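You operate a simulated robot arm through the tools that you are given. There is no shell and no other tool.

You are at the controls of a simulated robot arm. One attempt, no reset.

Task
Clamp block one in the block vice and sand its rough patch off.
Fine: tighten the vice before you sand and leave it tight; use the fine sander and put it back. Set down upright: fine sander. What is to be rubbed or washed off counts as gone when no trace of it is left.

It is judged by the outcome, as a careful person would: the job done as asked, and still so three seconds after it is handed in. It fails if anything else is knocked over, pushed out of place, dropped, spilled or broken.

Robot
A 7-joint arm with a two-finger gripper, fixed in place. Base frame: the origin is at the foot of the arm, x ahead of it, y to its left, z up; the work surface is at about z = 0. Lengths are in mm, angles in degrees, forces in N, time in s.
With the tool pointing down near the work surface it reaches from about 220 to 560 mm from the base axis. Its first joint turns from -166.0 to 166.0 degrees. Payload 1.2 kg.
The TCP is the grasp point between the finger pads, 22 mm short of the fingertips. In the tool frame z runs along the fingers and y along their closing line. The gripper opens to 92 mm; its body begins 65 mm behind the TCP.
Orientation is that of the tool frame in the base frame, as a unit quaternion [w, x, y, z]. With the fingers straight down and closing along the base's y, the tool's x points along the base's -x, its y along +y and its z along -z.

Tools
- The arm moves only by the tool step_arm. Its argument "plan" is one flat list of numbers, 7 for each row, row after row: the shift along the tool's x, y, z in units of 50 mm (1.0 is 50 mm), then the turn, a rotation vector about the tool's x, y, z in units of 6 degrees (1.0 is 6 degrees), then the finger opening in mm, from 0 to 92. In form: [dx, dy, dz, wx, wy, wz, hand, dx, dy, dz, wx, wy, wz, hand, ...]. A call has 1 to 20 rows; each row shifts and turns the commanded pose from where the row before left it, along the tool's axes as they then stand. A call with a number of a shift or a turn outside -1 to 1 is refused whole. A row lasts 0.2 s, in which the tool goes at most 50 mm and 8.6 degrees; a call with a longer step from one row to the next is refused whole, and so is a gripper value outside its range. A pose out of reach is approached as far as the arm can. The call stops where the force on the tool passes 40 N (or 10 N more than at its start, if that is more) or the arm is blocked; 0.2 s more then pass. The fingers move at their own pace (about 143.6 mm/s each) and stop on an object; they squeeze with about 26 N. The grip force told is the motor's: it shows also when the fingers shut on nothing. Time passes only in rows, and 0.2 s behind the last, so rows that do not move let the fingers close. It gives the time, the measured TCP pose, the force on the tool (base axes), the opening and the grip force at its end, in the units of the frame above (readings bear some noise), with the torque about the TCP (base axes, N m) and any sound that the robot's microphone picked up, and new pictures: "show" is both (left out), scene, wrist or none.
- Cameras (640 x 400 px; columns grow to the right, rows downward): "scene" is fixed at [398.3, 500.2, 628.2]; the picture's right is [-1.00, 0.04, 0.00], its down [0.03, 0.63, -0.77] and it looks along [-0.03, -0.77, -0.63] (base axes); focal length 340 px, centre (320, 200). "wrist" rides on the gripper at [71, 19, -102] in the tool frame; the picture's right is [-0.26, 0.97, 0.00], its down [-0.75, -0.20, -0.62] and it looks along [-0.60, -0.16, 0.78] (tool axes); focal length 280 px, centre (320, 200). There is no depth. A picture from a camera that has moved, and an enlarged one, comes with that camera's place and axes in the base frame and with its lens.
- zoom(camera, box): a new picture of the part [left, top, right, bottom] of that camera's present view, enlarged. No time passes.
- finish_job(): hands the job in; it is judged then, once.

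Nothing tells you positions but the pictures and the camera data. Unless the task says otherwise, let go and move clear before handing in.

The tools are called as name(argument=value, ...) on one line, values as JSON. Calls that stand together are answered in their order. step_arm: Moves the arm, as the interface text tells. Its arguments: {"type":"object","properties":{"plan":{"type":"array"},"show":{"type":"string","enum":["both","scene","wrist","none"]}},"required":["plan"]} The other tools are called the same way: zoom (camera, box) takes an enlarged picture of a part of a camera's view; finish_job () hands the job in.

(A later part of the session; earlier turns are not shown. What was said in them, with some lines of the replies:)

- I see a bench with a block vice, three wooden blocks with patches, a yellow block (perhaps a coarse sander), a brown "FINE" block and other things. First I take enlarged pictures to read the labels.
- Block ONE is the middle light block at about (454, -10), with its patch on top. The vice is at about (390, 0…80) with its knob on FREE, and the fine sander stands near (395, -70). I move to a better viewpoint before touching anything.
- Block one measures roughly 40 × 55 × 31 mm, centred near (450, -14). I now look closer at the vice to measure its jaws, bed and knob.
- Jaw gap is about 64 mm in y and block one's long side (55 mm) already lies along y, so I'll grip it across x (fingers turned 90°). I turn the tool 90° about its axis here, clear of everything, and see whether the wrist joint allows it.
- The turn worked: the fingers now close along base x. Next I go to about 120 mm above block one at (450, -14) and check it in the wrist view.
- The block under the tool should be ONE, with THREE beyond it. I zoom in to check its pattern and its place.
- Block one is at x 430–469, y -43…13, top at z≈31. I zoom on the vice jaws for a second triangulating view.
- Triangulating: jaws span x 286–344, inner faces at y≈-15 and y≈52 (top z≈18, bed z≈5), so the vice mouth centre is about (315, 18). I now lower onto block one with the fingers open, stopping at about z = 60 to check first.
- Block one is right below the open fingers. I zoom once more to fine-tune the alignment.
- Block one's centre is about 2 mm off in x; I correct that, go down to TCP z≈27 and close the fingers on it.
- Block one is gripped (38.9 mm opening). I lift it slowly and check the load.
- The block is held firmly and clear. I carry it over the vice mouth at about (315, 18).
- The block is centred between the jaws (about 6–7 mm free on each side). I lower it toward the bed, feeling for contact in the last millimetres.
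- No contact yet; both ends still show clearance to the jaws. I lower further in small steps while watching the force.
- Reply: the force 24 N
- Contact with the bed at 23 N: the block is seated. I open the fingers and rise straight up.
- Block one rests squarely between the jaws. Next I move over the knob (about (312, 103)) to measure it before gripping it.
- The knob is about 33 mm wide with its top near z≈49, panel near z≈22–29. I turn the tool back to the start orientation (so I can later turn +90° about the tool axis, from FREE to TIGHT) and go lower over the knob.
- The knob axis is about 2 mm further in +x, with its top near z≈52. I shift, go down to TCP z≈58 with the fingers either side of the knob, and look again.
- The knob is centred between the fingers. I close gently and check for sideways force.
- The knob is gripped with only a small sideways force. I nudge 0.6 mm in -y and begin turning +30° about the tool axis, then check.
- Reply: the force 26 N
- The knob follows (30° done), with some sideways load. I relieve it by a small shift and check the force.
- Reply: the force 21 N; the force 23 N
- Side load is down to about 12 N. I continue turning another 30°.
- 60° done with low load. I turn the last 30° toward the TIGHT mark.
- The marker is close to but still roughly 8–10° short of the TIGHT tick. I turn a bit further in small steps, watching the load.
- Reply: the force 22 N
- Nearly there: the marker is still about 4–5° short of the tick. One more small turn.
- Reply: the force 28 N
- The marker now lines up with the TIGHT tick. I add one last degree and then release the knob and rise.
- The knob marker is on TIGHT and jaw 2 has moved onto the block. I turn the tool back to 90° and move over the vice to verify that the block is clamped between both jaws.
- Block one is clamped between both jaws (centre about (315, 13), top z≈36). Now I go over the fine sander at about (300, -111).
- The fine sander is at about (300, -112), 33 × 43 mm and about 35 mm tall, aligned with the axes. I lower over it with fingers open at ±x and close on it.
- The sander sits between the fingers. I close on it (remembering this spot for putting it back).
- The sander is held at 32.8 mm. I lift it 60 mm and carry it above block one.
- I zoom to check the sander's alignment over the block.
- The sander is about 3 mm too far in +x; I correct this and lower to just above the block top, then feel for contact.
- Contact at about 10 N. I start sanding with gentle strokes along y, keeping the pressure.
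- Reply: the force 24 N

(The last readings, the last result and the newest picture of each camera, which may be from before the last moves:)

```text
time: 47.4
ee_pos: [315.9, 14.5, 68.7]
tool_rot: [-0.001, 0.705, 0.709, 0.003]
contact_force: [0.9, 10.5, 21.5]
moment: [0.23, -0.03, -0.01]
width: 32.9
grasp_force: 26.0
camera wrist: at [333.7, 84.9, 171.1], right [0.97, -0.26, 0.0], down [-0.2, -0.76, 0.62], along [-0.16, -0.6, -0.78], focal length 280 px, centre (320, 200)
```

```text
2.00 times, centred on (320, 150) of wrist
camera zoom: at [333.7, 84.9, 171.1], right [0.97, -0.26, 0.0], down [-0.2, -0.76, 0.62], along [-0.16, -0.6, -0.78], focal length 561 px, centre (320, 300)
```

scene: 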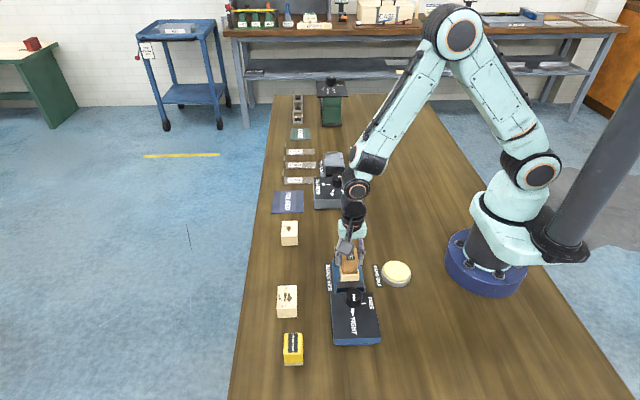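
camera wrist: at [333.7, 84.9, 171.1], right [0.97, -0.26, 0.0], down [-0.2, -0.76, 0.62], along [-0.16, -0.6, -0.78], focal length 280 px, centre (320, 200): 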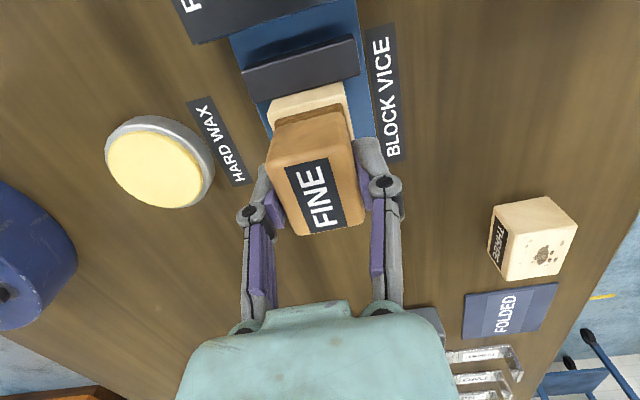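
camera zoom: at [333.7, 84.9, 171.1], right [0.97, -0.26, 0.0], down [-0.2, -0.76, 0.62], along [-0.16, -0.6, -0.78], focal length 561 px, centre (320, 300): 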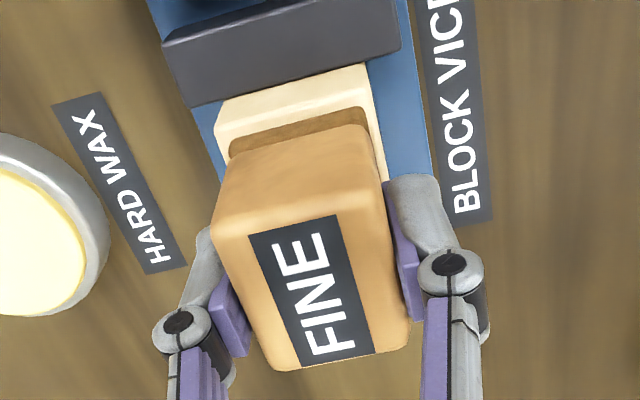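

Strokes go well (about 20 N normal, 10 N drag). I continue over the rest of the face with side offsets in x and longer strokes in y.

step_arm(plan=[0.1, 0.05, 0, 0, 0, 0, 20, 0.1, 0.05, 0, 0, 0, 0, 20, -0.15, 0, 0, 0, 0, 0, 20, -0.15, 0, 0, 0, 0, 0, 20, -0.12, 0, 0, 0, 0, 0, 20, 0.12, 0, 0, 0, 0, 0, 20, 0.1, -0.05, 0, 0, 0, 0, 20, 0.1, -0.05, 0, 0, 0, 0, 20, 0, -0.1, 0, 0, 0, 0, 20, 0.1, 0, 0, 0, 0, 0, 20, -0.15, 0, 0, 0, 0, 0, 20, -0.15, 0, 0, 0, 0, 0, 20, 0, 0.1, 0, 0, 0, 0, 20, 0, 0.1, 0, 0, 0, 0, 20, 0, -0.1, 0, 0, 0, 0, 20, 0.1, 0, 0, 0, 0, 0, 20, 0, 0, 0, 0, 0, 0, 20])

```text
time: 51.0
ee_pos: [314.5, 10.4, 69.3]
tool_rot: [0.0, 0.708, 0.706, 0.0]
contact_force: [-0.4, 0.8, -0.4]
moment: [-0.01, -0.05, 0.02]
width: 32.8
grasp_force: 26.8
camera wrist: at [333.4, 82.5, 171.0], right [0.97, -0.26, 0.0], down [-0.2, -0.75, 0.63], along [-0.16, -0.6, -0.78], focal length 280 px, centre (320, 200)
```

scene: 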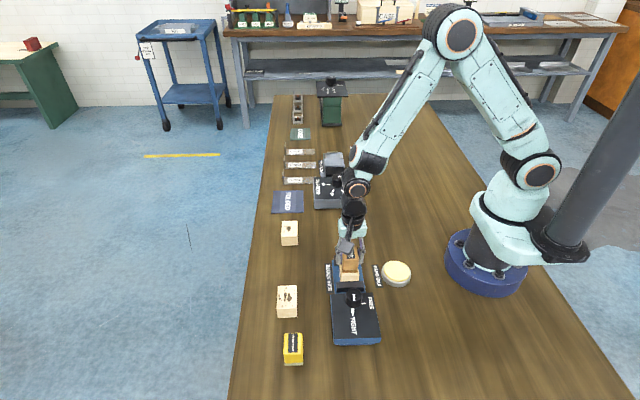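
wrist: 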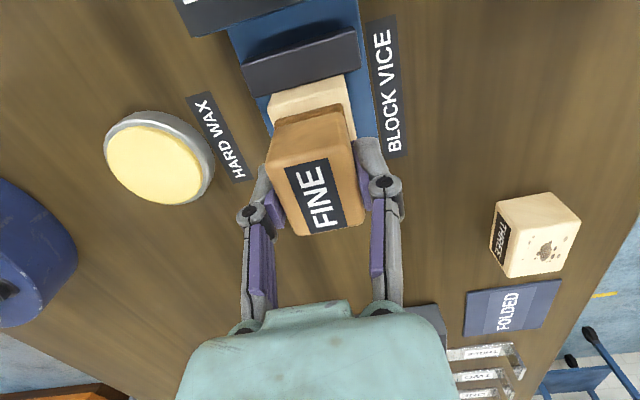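

Force dropped to about zero at the end of the pass. I lift the sander and move it aside in +x to inspect the block top.

step_arm(plan=[0, 0, -0.5, 0, 0, 0, 20, 0, 0, -0.5, 0, 0, 0, 20, 0, 0.8, 0, 0, 0, 0, 20, 0, 0.8, 0, 0, 0, 0, 20, 0, 0, 0, 0, 0, 0, 20, 0, 0, 0, 0, 0, 0, 20])

zoom(camera="scene", box=[320, 240, 380, 300])

zoom(camera="wrist", box=[120, 50, 260, 190])

```text
time: 52.4
ee_pos: [393.6, 11.8, 120.0]
tool_rot: [0.0, 0.707, 0.707, 0.0]
contact_force: [-0.1, 0.4, -1.2]
moment: [0.0, -0.02, 0.0]
width: 32.9
grasp_force: 26.5
camera wrist: at [412.6, 83.8, 221.2], right [0.97, -0.26, 0.0], down [-0.2, -0.75, 0.63], along [-0.16, -0.6, -0.78], focal length 280 px, centre (320, 200)
```

scene: 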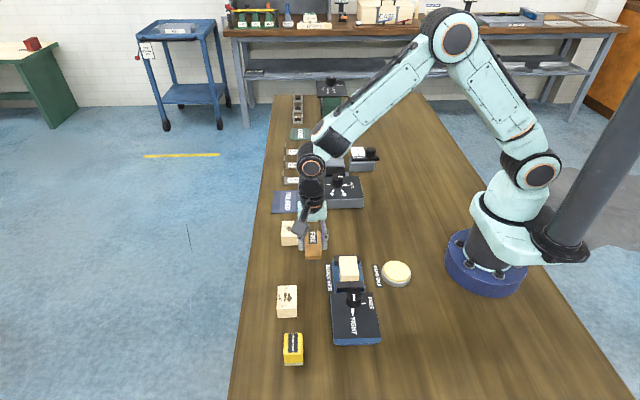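
wrist: 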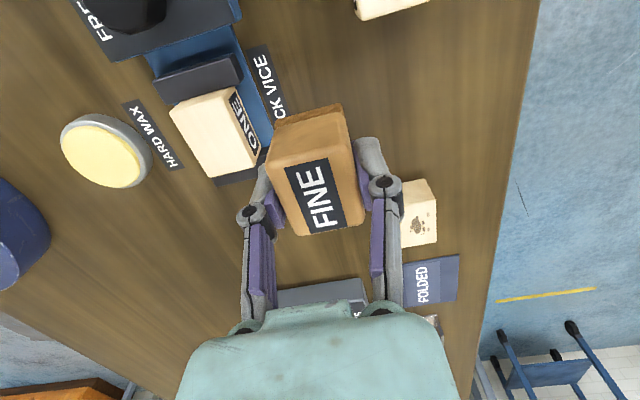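

```text
6.67 times, centred on (350, 270) of scene
camera zoom: at [398.3, 500.2, 628.2], right [-1.0, 0.04, 0.0], down [0.03, 0.63, -0.77], along [-0.03, -0.77, -0.63], focal length 2266 px, centre (120, -267)
```

zoom: 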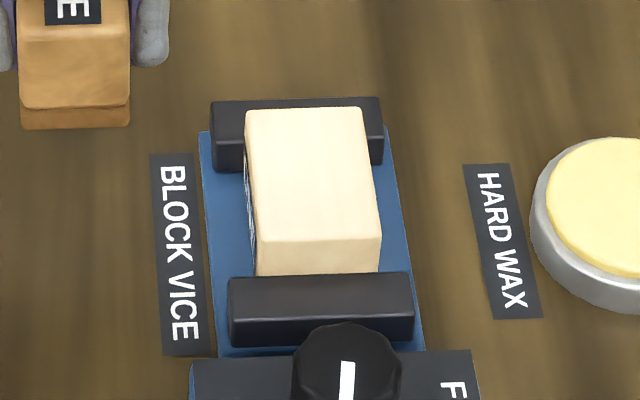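

```text
2.86 times, centred on (190, 120) of wrist
camera zoom: at [412.6, 83.8, 221.2], right [0.97, -0.26, 0.0], down [-0.2, -0.75, 0.63], along [-0.16, -0.6, -0.78], focal length 801 px, centre (691, 429)
```

zoom: 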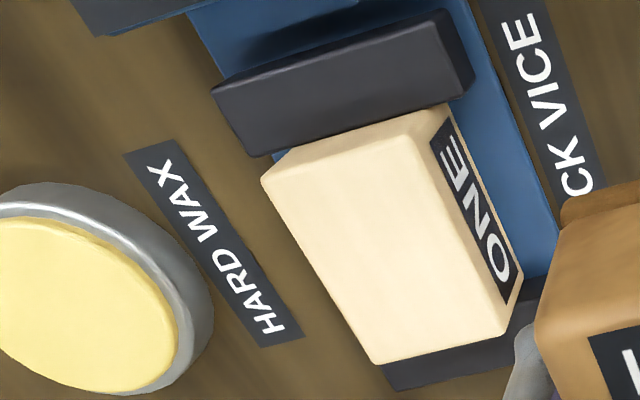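

The top looks clean. I zoom harder to look for any trace, especially at the edges.

zoom(camera="wrist", box=[165, 80, 245, 140])

zoom(camera="wrist", box=[180, 120, 270, 185])

zoom(camera="scene", box=[335, 252, 365, 284])

```text
6.67 times, centred on (205, 110) of wrist
camera zoom: at [412.6, 83.8, 221.2], right [0.97, -0.26, 0.0], down [-0.2, -0.75, 0.63], along [-0.16, -0.6, -0.78], focal length 1869 px, centre (1087, 800)
```

zoom: 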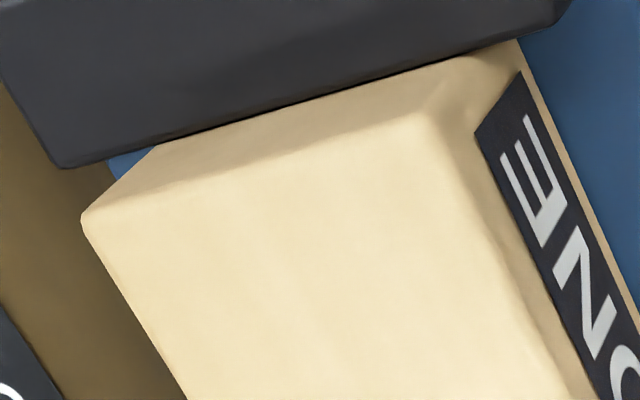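

```text
6.15 times, centred on (225, 152) of wrist
camera zoom: at [412.6, 83.8, 221.2], right [0.97, -0.26, 0.0], down [-0.2, -0.75, 0.63], along [-0.16, -0.6, -0.78], focal length 1726 px, centre (905, 492)
```

zoom: 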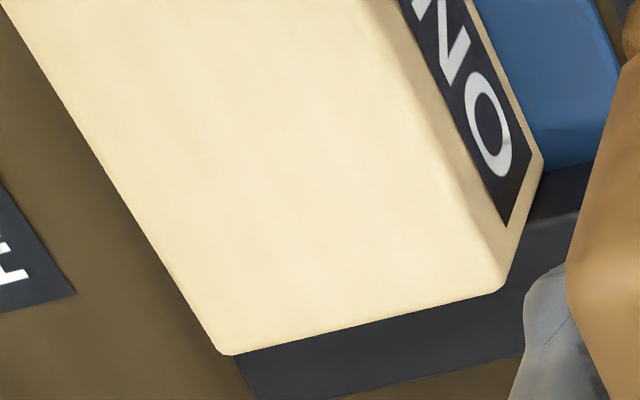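

```text
12.50 times, centred on (350, 268) of scene
camera zoom: at [398.3, 500.2, 628.2], right [-1.0, 0.04, 0.0], down [0.03, 0.63, -0.77], along [-0.03, -0.77, -0.63], focal length 4249 px, centre (-55, -650)
```

zoom: 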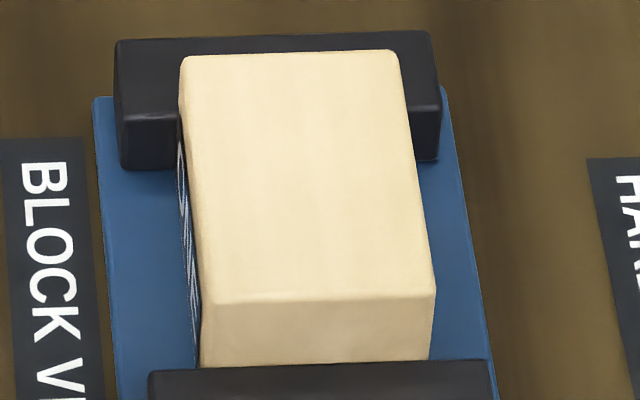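

No trace is visible. Since the pressure faded at the end of that pass, I make one more full pass with proper pressure to be sure; first back over the block and down to contact.

step_arm(plan=[0, -0.8, 0, 0, 0, 0, 20, 0, -0.8, 0, 0, 0, 0, 20, 0, 0, 0, 0, 0, 0, 20, 0, 0, 0.5, 0, 0, 0, 20, 0, 0, 0.46, 0, 0, 0, 20, 0, 0, 0, 0, 0, 0, 20, 0, 0, 0.02, 0, 0, 0, 20, 0, 0, 0, 0, 0, 0, 20], show="none")

step_arm(plan=[0, 0, 0.016, 0, 0, 0, 20, 0, 0, 0, 0, 0, 0, 20], show="none")

```text
time: 54.2
ee_pos: [315.5, 11.3, 70.2]
tool_rot: [0.0, 0.707, 0.707, 0.0]
contact_force: [0.1, 0.1, 0.1]
moment: [0.03, -0.01, -0.02]
width: 32.8
grasp_force: 25.9
```

```text
time: 54.8
ee_pos: [313.0, 11.9, 69.7]
tool_rot: [0.0, 0.707, 0.707, 0.0]
contact_force: [-0.4, 0.0, -0.6]
moment: [-0.01, -0.05, 0.0]
width: 32.8
grasp_force: 26.7
```

step_arm(plan=[0, 0, 0.016, 0, 0, 0, 20, 0, 0, 0, 0, 0, 0, 20], show="none")

step_arm(plan=[0, 0, 0.016, 0, 0, 0, 20, 0, 0, 0, 0, 0, 0, 20], show="none")

```text
time: 55.4
ee_pos: [313.6, 11.4, 68.9]
tool_rot: [0.0, 0.707, 0.707, 0.0]
contact_force: [-1.9, -0.7, 10.1]
moment: [0.0, 0.04, -0.03]
width: 32.9
grasp_force: 25.9
```

```text
time: 56.0
ee_pos: [315.1, 11.6, 68.6]
tool_rot: [0.0, 0.707, 0.707, 0.002]
contact_force: [-3.6, 1.9, 24.9]
moment: [0.1, 0.13, -0.01]
width: 33.0
grasp_force: 26.3
```

Good contact. I back off slightly and run a second pass over the whole face.

step_arm(plan=[0, 0, -0.006, 0, 0, 0, 20, 0.18, 0, 0, 0, 0, 0, 20, -0.18, 0, 0, 0, 0, 0, 20, -0.2, 0, 0, 0, 0, 0, 20, 0.2, 0.05, 0, 0, 0, 0, 20, 0.18, 0.05, 0, 0, 0, 0, 20, -0.18, 0, 0, 0, 0, 0, 20, -0.2, 0, 0, 0, 0, 0, 20, 0.1, -0.1, 0, 0, 0, 0, 20, 0.1, -0.1, 0, 0, 0, 0, 20, 0.18, 0, 0, 0, 0, 0, 20, -0.18, 0, 0, 0, 0, 0, 20, -0.18, 0, 0, 0, 0, 0, 20, 0.18, 0.1, 0, 0, 0, 0, 20, 0, 0, 0, 0, 0, 0, 20], show="none")

```text
time: 59.2
ee_pos: [315.8, 12.7, 69.1]
tool_rot: [-0.001, 0.707, 0.707, -0.001]
contact_force: [0.2, -0.5, 0.2]
moment: [0.02, -0.01, 0.02]
width: 32.8
grasp_force: 25.3
```

Second pass done. I lift and move aside to inspect again.

step_arm(plan=[0, 0, -0.5, 0, 0, 0, 20, 0, 0, -0.5, 0, 0, 0, 20, 0, 0.8, 0, 0, 0, 0, 20, 0, 0.8, 0, 0, 0, 0, 20, 0, 0, 0, 0, 0, 0, 20, 0, 0, 0, 0, 0, 0, 20])

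zoom(camera="scene", box=[335, 252, 365, 284])

zoom(camera="wrist", box=[160, 70, 280, 190])

zoom(camera="scene", box=[310, 240, 400, 350])

zoom(camera="wrist", box=[230, 90, 410, 250])

```text
time: 60.6
ee_pos: [394.3, 13.2, 117.4]
tool_rot: [0.0, 0.707, 0.707, 0.0]
contact_force: [0.0, 0.8, -0.4]
moment: [0.01, 0.01, -0.02]
width: 33.0
grasp_force: 26.0
camera wrist: at [414.0, 83.6, 219.1], right [0.97, -0.26, 0.0], down [-0.2, -0.75, 0.62], along [-0.16, -0.6, -0.78], focal length 280 px, centre (320, 200)
```

scene: 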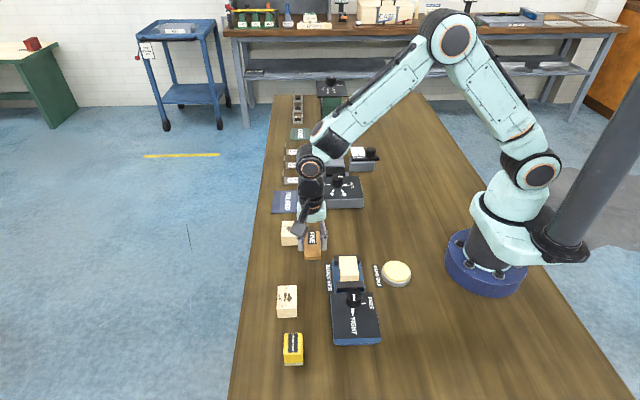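
wrist: 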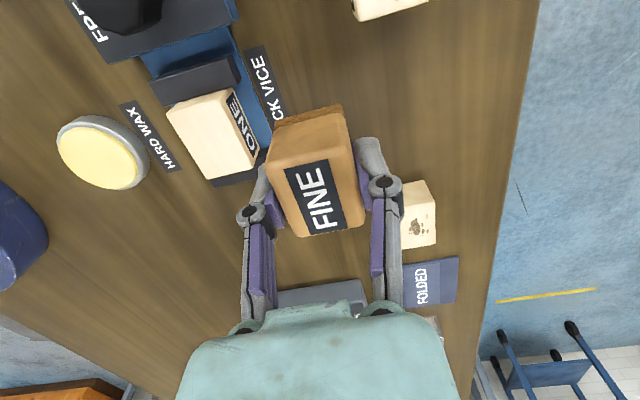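

```text
12.50 times, centred on (350, 268) of scene
camera zoom: at [398.3, 500.2, 628.2], right [-1.0, 0.04, 0.0], down [0.03, 0.63, -0.77], along [-0.03, -0.77, -0.63], focal length 4249 px, centre (-55, -650)
```

zoom: 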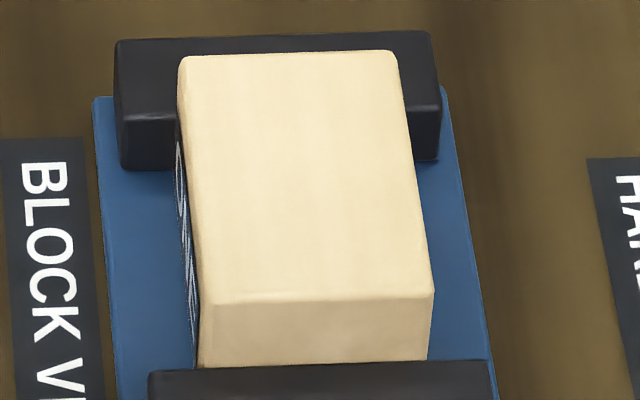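

```text
3.33 times, centred on (220, 130) of wrist
camera zoom: at [414.0, 83.6, 219.1], right [0.97, -0.26, 0.0], down [-0.2, -0.75, 0.62], along [-0.16, -0.6, -0.78], focal length 935 px, centre (653, 433)
```

zoom: 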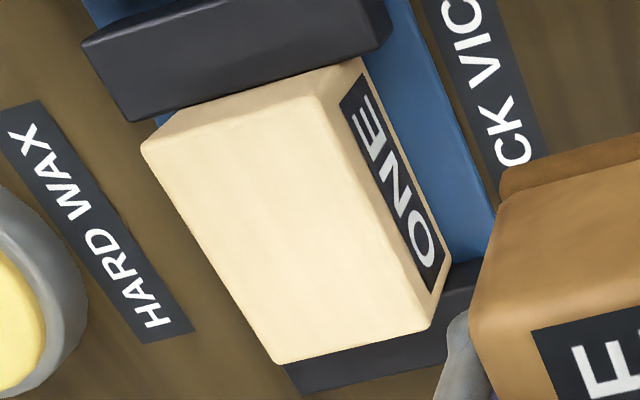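

```text
3.64 times, centred on (355, 295) of scene
camera zoom: at [398.3, 500.2, 628.2], right [-1.0, 0.04, 0.0], down [0.03, 0.63, -0.77], along [-0.03, -0.77, -0.63], focal length 1236 px, centre (193, -146)
```

zoom: 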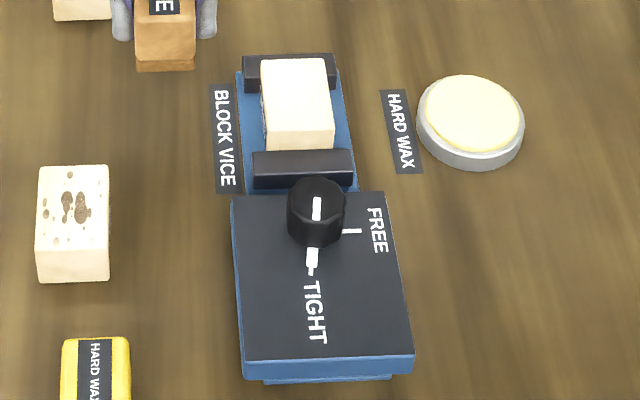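

```text
2.50 times, centred on (320, 170) of wrist
camera zoom: at [414.0, 83.6, 219.1], right [0.97, -0.26, 0.0], down [-0.2, -0.75, 0.62], along [-0.16, -0.6, -0.78], focal length 701 px, centre (320, 275)
```

zoom: 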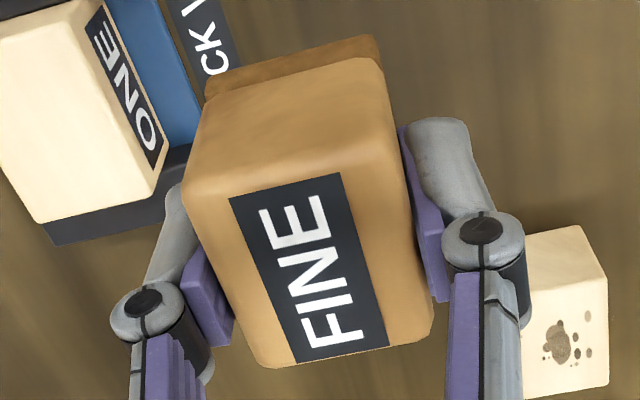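

The patch is completely gone and the knob still stands at TIGHT. Now I carry the sander back above its original place at (299.5, -112).

step_arm(plan=[-0.627, -0.475, 0.1, 0, 0, 0, 20, -0.627, -0.475, 0.1, 0, 0, 0, 20, -0.627, -0.475, 0.1, 0, 0, 0, 20, -0.627, -0.475, 0.1, 0, 0, 0, 20, 0, 0, 0, 0, 0, 0, 20, 0, 0, 0, 0, 0, 0, 20])

step_arm(plan=[0, 0, 0.5, 0, 0, 0, 20, 0, 0, 0.2, 0, 0, 0, 20, 0, 0, 0, 0, 0, 0, 20], show="none")

step_arm(plan=[0, 0, 0, 0, 0, 0, 20], show="none")

step_arm(plan=[0, 0, 0, 0, 0, 0, 20], show="wrist")

```text
time: 62.0
ee_pos: [302.6, -114.5, 96.5]
tool_rot: [-0.001, 0.707, 0.707, -0.001]
contact_force: [0.1, 0.1, -0.6]
moment: [0.01, 0.02, -0.01]
width: 32.5
grasp_force: 25.7
camera wrist: at [320.5, -43.3, 197.2], right [0.97, -0.26, 0.0], down [-0.2, -0.75, 0.62], along [-0.16, -0.6, -0.78], focal length 280 px, centre (320, 200)
```

scene: 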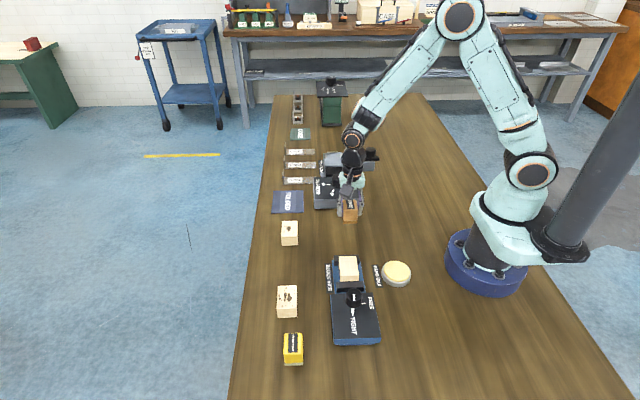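
wrist: 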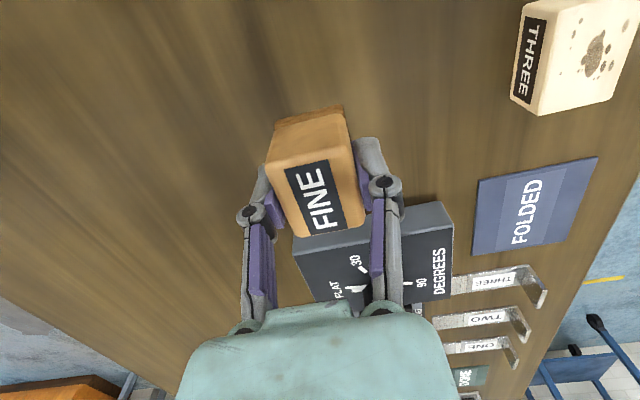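

```text
time: 62.8
ee_pos: [300.0, -114.8, 61.9]
tool_rot: [0.0, 0.707, 0.707, -0.001]
contact_force: [0.2, 0.2, -1.2]
moment: [-0.01, -0.04, -0.02]
width: 32.9
grasp_force: 25.5
```

```text
time: 63.2
ee_pos: [299.3, -114.7, 61.6]
tool_rot: [0.0, 0.707, 0.707, -0.001]
contact_force: [0.2, 0.6, -1.2]
moment: [-0.01, 0.03, 0.01]
width: 33.2
grasp_force: 26.3
```

```text
time: 63.6
ee_pos: [300.0, -115.4, 62.2]
tool_rot: [0.001, 0.707, 0.707, 0.0]
contact_force: [0.3, -0.2, 0.3]
moment: [-0.03, 0.0, -0.02]
width: 33.1
grasp_force: 25.8
camera wrist: at [319.3, -43.8, 163.2], right [0.97, -0.26, 0.0], down [-0.2, -0.75, 0.62], along [-0.16, -0.6, -0.78], focal length 280 px, centre (320, 200)
```

wrist: 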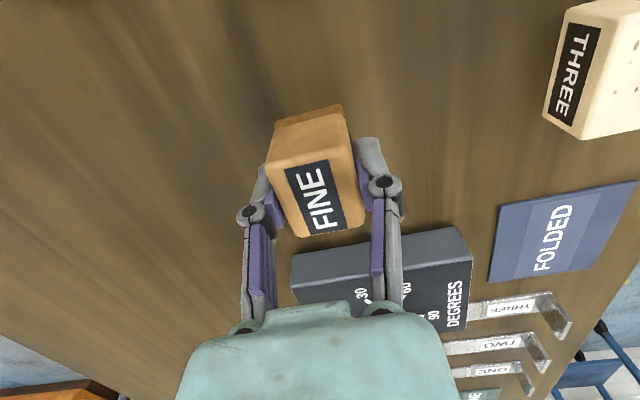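

I'm about 2.7 mm too far in -y; I correct and lower toward the table, feeling for contact.

step_arm(plan=[0.052, -0.01, 0.2, 0, 0, 0, 20, 0, 0, 0.2, 0, 0, 0, 20, 0, 0, 0.14, 0, 0, 0, 20, 0, 0, 0, 0, 0, 0, 20, 0, 0, 0, 0, 0, 0, 20], show="none")

step_arm(plan=[0, 0, 0.02, 0, 0, 0, 20, 0, 0, 0, 0, 0, 0, 20], show="none")

step_arm(plan=[0, 0, 0.016, 0, 0, 0, 20, 0, 0, 0, 0, 0, 0, 20], show="none")

```text
time: 64.8
ee_pos: [298.8, -111.4, 36.0]
tool_rot: [0.0, 0.707, 0.707, 0.0]
contact_force: [0.0, 0.1, -0.5]
moment: [0.0, 0.02, 0.0]
width: 32.9
grasp_force: 26.1
```

```text
time: 65.4
ee_pos: [298.5, -111.4, 35.1]
tool_rot: [0.0, 0.708, 0.707, 0.0]
contact_force: [1.0, -0.3, 0.4]
moment: [0.0, 0.02, 0.02]
width: 33.0
grasp_force: 26.0
```

```text
time: 66.0
ee_pos: [298.9, -111.0, 33.6]
tool_rot: [0.0, 0.707, 0.707, 0.0]
contact_force: [-0.2, 0.2, 0.1]
moment: [0.01, 0.01, 0.03]
width: 32.8
grasp_force: 26.2
```

step_arm(plan=[0, 0, 0.016, 0, 0, 0, 20, 0, 0, 0, 0, 0, 0, 20], show="none")

step_arm(plan=[0, 0, 0.016, 0, 0, 0, 20, 0, 0, 0, 0, 0, 0, 20], show="none")

step_arm(plan=[0, 0, 0.012, 0, 0, 0, 20, 0, 0, 0, 0, 0, 0, 20], show="none")

```text
time: 66.6
ee_pos: [298.1, -111.2, 33.6]
tool_rot: [-0.001, 0.707, 0.707, 0.001]
contact_force: [-0.7, 1.0, -0.6]
moment: [0.01, 0.01, 0.0]
width: 33.0
grasp_force: 26.4
```

```text
time: 67.2
ee_pos: [298.7, -111.6, 33.5]
tool_rot: [0.0, 0.707, 0.707, 0.0]
contact_force: [-0.5, -0.1, -1.1]
moment: [0.0, -0.02, 0.04]
width: 32.8
grasp_force: 26.1
```

```text
time: 67.8
ee_pos: [298.5, -112.2, 32.5]
tool_rot: [0.0, 0.707, 0.707, 0.0]
contact_force: [0.8, -0.1, 0.4]
moment: [0.0, -0.01, 0.02]
width: 32.9
grasp_force: 25.9
```

step_arm(plan=[0, 0, 0.014, 0, 0, 0, 20, 0, 0, 0, 0, 0, 0, 20], show="none")

step_arm(plan=[0, 0, 0.012, 0, 0, 0, 20, 0, 0, 0, 0, 0, 0, 20], show="none")

step_arm(plan=[0, 0, 0.012, 0, 0, 0, 20, 0, 0, 0, 0, 0, 0, 20], show="none")

```text
time: 68.4
ee_pos: [298.6, -110.9, 31.2]
tool_rot: [0.0, 0.707, 0.707, 0.0]
contact_force: [-0.7, 0.4, -1.0]
moment: [0.01, 0.0, 0.0]
width: 32.9
grasp_force: 25.6
```

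```text
time: 69.0
ee_pos: [298.9, -110.6, 31.3]
tool_rot: [0.0, 0.707, 0.707, -0.001]
contact_force: [0.6, -0.5, -0.3]
moment: [0.03, 0.0, 0.01]
width: 33.0
grasp_force: 26.1
```

```text
time: 69.6
ee_pos: [298.7, -111.8, 31.0]
tool_rot: [0.001, 0.707, 0.707, 0.0]
contact_force: [0.3, -0.3, 0.1]
moment: [-0.01, 0.02, -0.01]
width: 32.6
grasp_force: 26.4
```

step_arm(plan=[0, 0, 0.012, 0, 0, 0, 20, 0, 0, 0, 0, 0, 0, 20], show="none")

step_arm(plan=[0, 0, 0.012, 0, 0, 0, 20, 0, 0, 0, 0, 0, 0, 20], show="none")

step_arm(plan=[0, 0, 0.01, 0, 0, 0, 20, 0, 0, 0, 0, 0, 0, 20], show="wrist")

zoom(camera="scene", box=[320, 190, 390, 250])

```text
time: 70.2
ee_pos: [297.7, -111.8, 29.5]
tool_rot: [0.0, 0.707, 0.707, 0.0]
contact_force: [-0.7, -0.4, 2.7]
moment: [-0.06, -0.02, -0.02]
width: 32.6
grasp_force: 26.6
```

```text
time: 70.8
ee_pos: [300.1, -111.5, 29.8]
tool_rot: [0.0, 0.708, 0.707, 0.0]
contact_force: [-5.2, 3.0, 24.1]
moment: [0.08, 0.14, -0.01]
width: 33.0
grasp_force: 25.9
```

```text
time: 71.4
ee_pos: [299.1, -112.5, 29.2]
tool_rot: [0.0, 0.707, 0.707, 0.001]
contact_force: [-3.5, 2.5, 24.0]
moment: [0.04, 0.1, 0.01]
width: 33.1
grasp_force: 25.5
camera wrist: at [317.7, -40.3, 131.1], right [0.97, -0.26, 0.0], down [-0.21, -0.75, 0.63], along [-0.16, -0.6, -0.78], focal length 280 px, centre (320, 200)
```

wrist: 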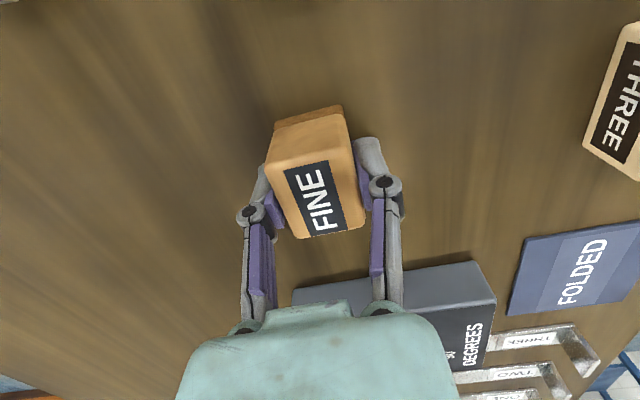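

```text
6.67 times, centred on (355, 220) of scene
camera zoom: at [398.3, 500.2, 628.2], right [-1.0, 0.04, 0.0], down [0.03, 0.63, -0.77], along [-0.03, -0.77, -0.63], focal length 2266 px, centre (87, 67)
```

zoom: 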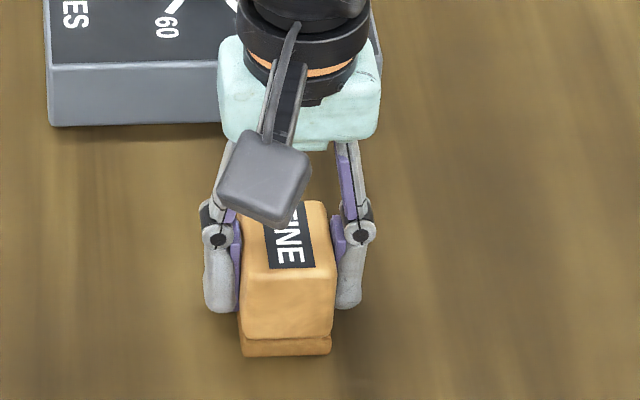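

The sander stands on the table at (299, -112) with 24 N contact. I relieve the pressure a little, open the fingers and rise straight up.

step_arm(plan=[0, 0, -0.014, 0, 0, 0, 20, 0, 0, 0, 0, 0, 0, 45, 0, 0, 0, 0, 0, 0, 70, 0, 0, 0, 0, 0, 0, 80, 0, 0, 0, 0, 0, 0, 80, 0, 0, -0.3, 0, 0, 0, 80, 0, 0, -0.6, 0, 0, 0, 80, 0, 0, -0.7, 0, 0, 0, 80, 0, 0, 0, 0, 0, 0, 80, 0, 0, 0, 0, 0, 0, 80])

zoom(camera="wrist", box=[240, 60, 400, 180])

zoom(camera="scene", box=[270, 210, 430, 310])

```text
time: 73.6
ee_pos: [297.9, -110.6, 111.6]
tool_rot: [0.0, 0.707, 0.707, 0.001]
contact_force: [0.6, -0.7, 0.0]
moment: [0.0, -0.03, 0.02]
width: 80.1
grasp_force: 0.2
camera wrist: at [316.7, -38.5, 212.3], right [0.97, -0.26, 0.0], down [-0.2, -0.75, 0.62], along [-0.16, -0.6, -0.78], focal length 280 px, centre (320, 200)
```

scene: 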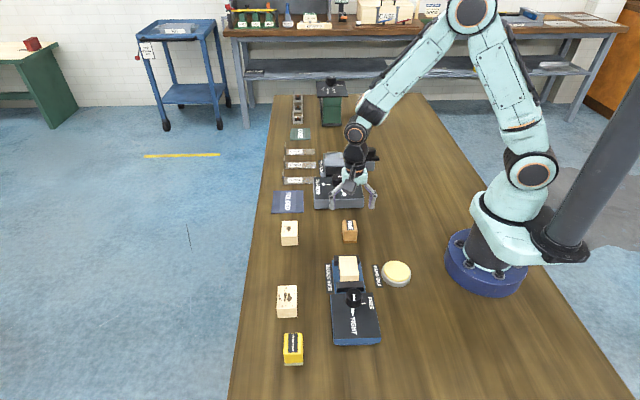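
wrist: 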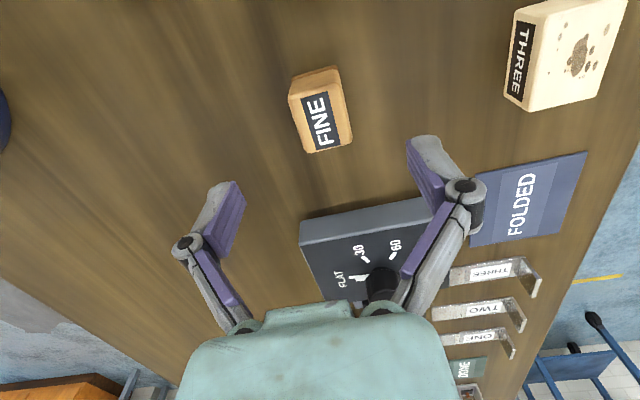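

```text
3.33 times, centred on (320, 120) of wrist
camera zoom: at [316.7, -38.5, 212.3], right [0.97, -0.26, 0.0], down [-0.2, -0.75, 0.62], along [-0.16, -0.6, -0.78], focal length 935 px, centre (320, 467)
```

zoom: 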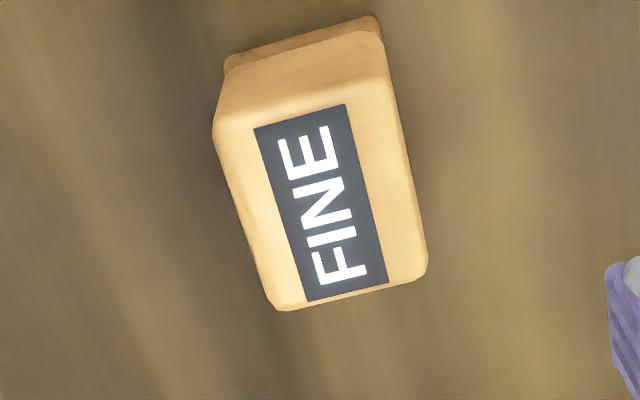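

```text
4.00 times, centred on (350, 260) of scene
camera zoom: at [398.3, 500.2, 628.2], right [-1.0, 0.04, 0.0], down [0.03, 0.63, -0.77], along [-0.03, -0.77, -0.63], focal length 1360 px, centre (200, -40)
```

zoom: 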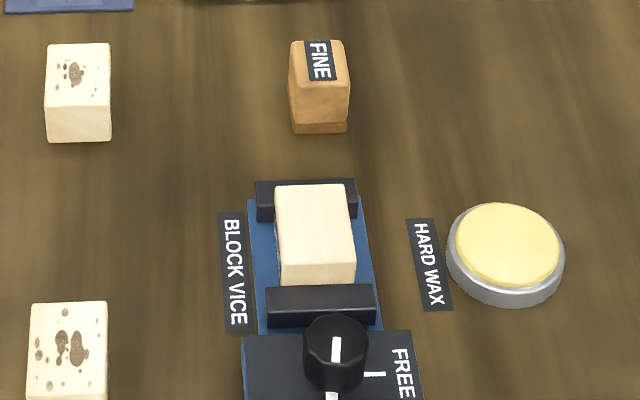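

The sander stands upright in its old place. I make a last check of the block top and the vice from above with the empty gripper, rising clear at the same time.

step_arm(plan=[0, 0, -0.5, 0, 0, 0, 80, 0.66, 0.085, -0.1, 0, 0, 0, 80, 0.66, 0.085, -0.1, 0, 0, 0, 80, 0.66, 0.085, 0, 0, 0, 0, 80, 0.66, 0.085, 0, 0, 0, 0, 80, 0, 0, 0, 0, 0, 0, 80, 0, 0, 0, 0, 0, 0, 80])

zoom(camera="wrist", box=[270, 60, 370, 150])

zoom(camera="wrist", box=[220, 0, 380, 110])

zoom(camera="scene", box=[320, 270, 390, 340])

```text
time: 75.2
ee_pos: [316.4, 21.7, 145.6]
tool_rot: [0.0, 0.707, 0.707, 0.0]
contact_force: [-0.3, 0.3, 0.4]
moment: [-0.03, 0.01, 0.01]
width: 80.0
grasp_force: 0.0
camera wrist: at [335.7, 92.9, 245.9], right [0.96, -0.26, 0.0], down [-0.2, -0.75, 0.63], along [-0.16, -0.6, -0.78], focal length 280 px, centre (320, 200)
```

scene: 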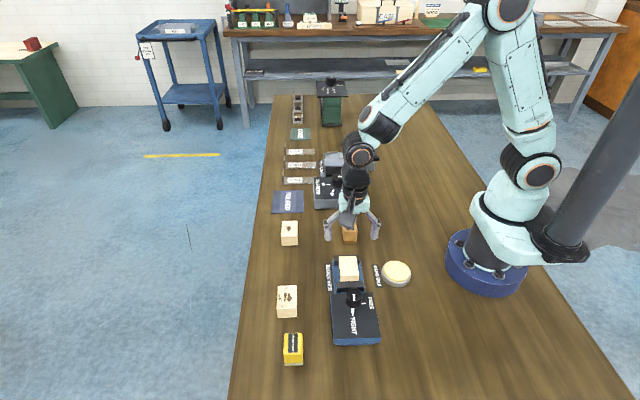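
wrist: 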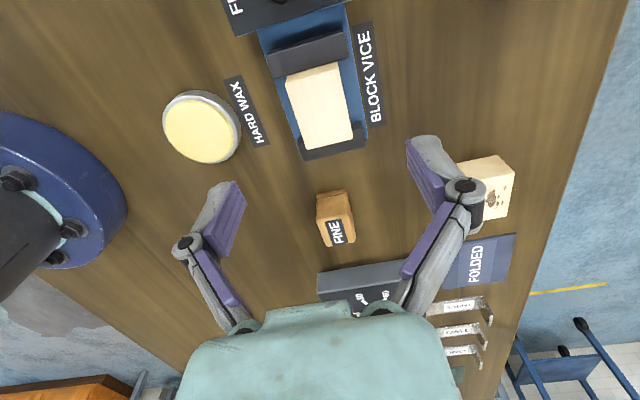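

```text
4.44 times, centred on (320, 105) of wrist
camera zoom: at [335.7, 92.9, 245.9], right [0.96, -0.26, 0.0], down [-0.2, -0.75, 0.63], along [-0.16, -0.6, -0.78], focal length 1246 px, centre (320, 622)
```

zoom: 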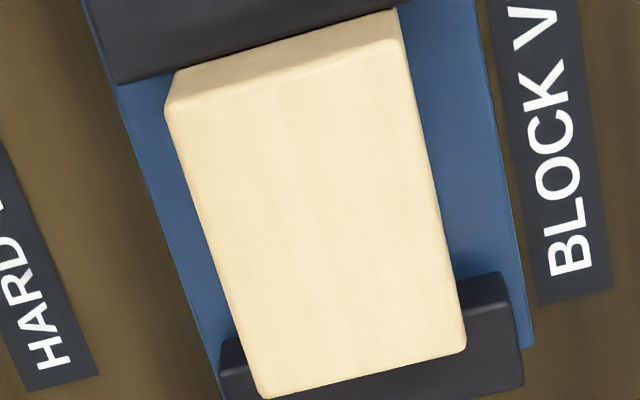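

```text
3.64 times, centred on (300, 55) of wrist
camera zoom: at [335.7, 92.9, 245.9], right [0.96, -0.26, 0.0], down [-0.2, -0.75, 0.63], along [-0.16, -0.6, -0.78], focal length 1020 px, centre (393, 727)
```

zoom: 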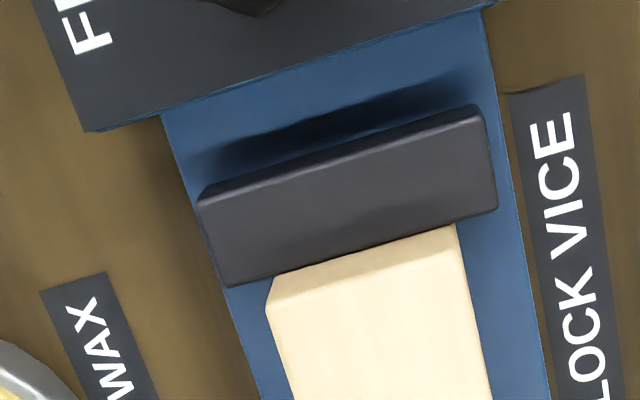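

```text
5.71 times, centred on (355, 305) of scene
camera zoom: at [398.3, 500.2, 628.2], right [-1.0, 0.04, 0.0], down [0.03, 0.63, -0.77], along [-0.03, -0.77, -0.63], focal length 1942 px, centre (120, -400)
```

zoom: 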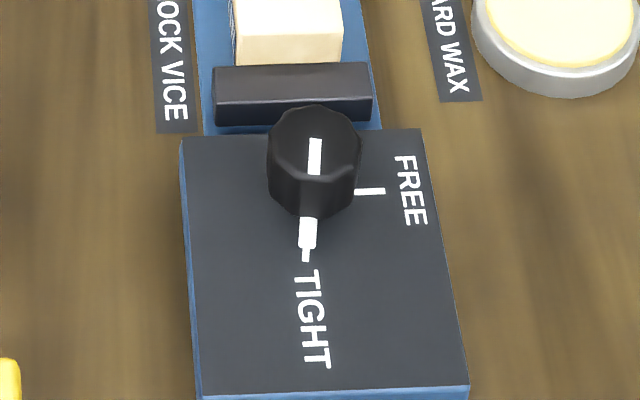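

The block face is clean, the block is held between both jaws with the knob on TIGHT, and the sander stands upright in its place. I raise the arm well clear before handing in.

step_arm(plan=[0, 0, -0.7, 0, 0, 0, 80, 0, 0, -0.7, 0, 0, 0, 80, 0, 0, -0.6, 0, 0, 0, 80, 0, 0, 0, 0, 0, 0, 80, 0, 0, 0, 0, 0, 0, 80])

```text
time: 76.4
ee_pos: [315.4, 21.8, 242.1]
tool_rot: [0.0, 0.707, 0.707, 0.0]
contact_force: [-1.6, -0.6, 0.0]
moment: [0.02, 0.01, -0.04]
width: 80.0
grasp_force: 0.0
camera wrist: at [334.0, 92.8, 343.8], right [0.97, -0.26, 0.0], down [-0.2, -0.75, 0.62], along [-0.16, -0.6, -0.78], focal length 280 px, centre (320, 200)
```

scene: 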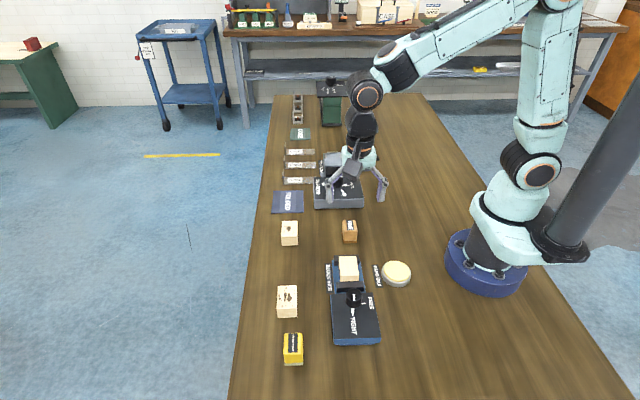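
wrist: 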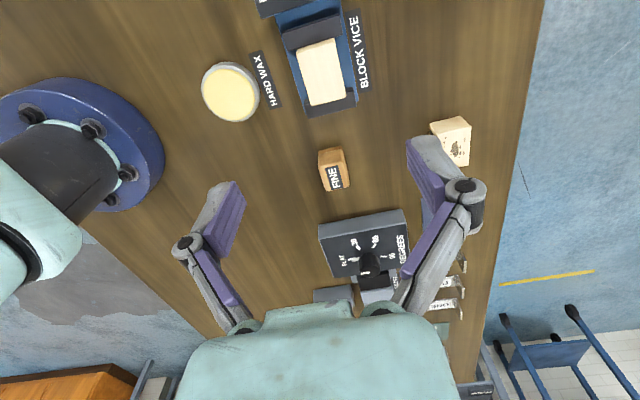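

Everything is in place: block one is clamped and clean, the vice is tight, the fine sander stands upright where it was, and nothing else has moved. I hand the job in.

finish_job()

```text
The job is handed in.
```

Block one is clamped in the vice and its rough patch is sanded off. I found no trace of the patch in close-up views from the wrist and scene cameras.

- **Vice:** I tightened it before sanding. The knob is still on the TIGHT mark, with the block held between both jaws.
- **Sanding:** I made two passes over the whole top face with the fine sander. The pressing force had dropped to about zero by the end of each pass.
- **Sander:** It stands upright where I picked it up, within about a millimetre as far as the pictures show.
- **Everything else:** In the last pictures nothing else looks moved or knocked over. The gripper is open and the arm is raised clear.
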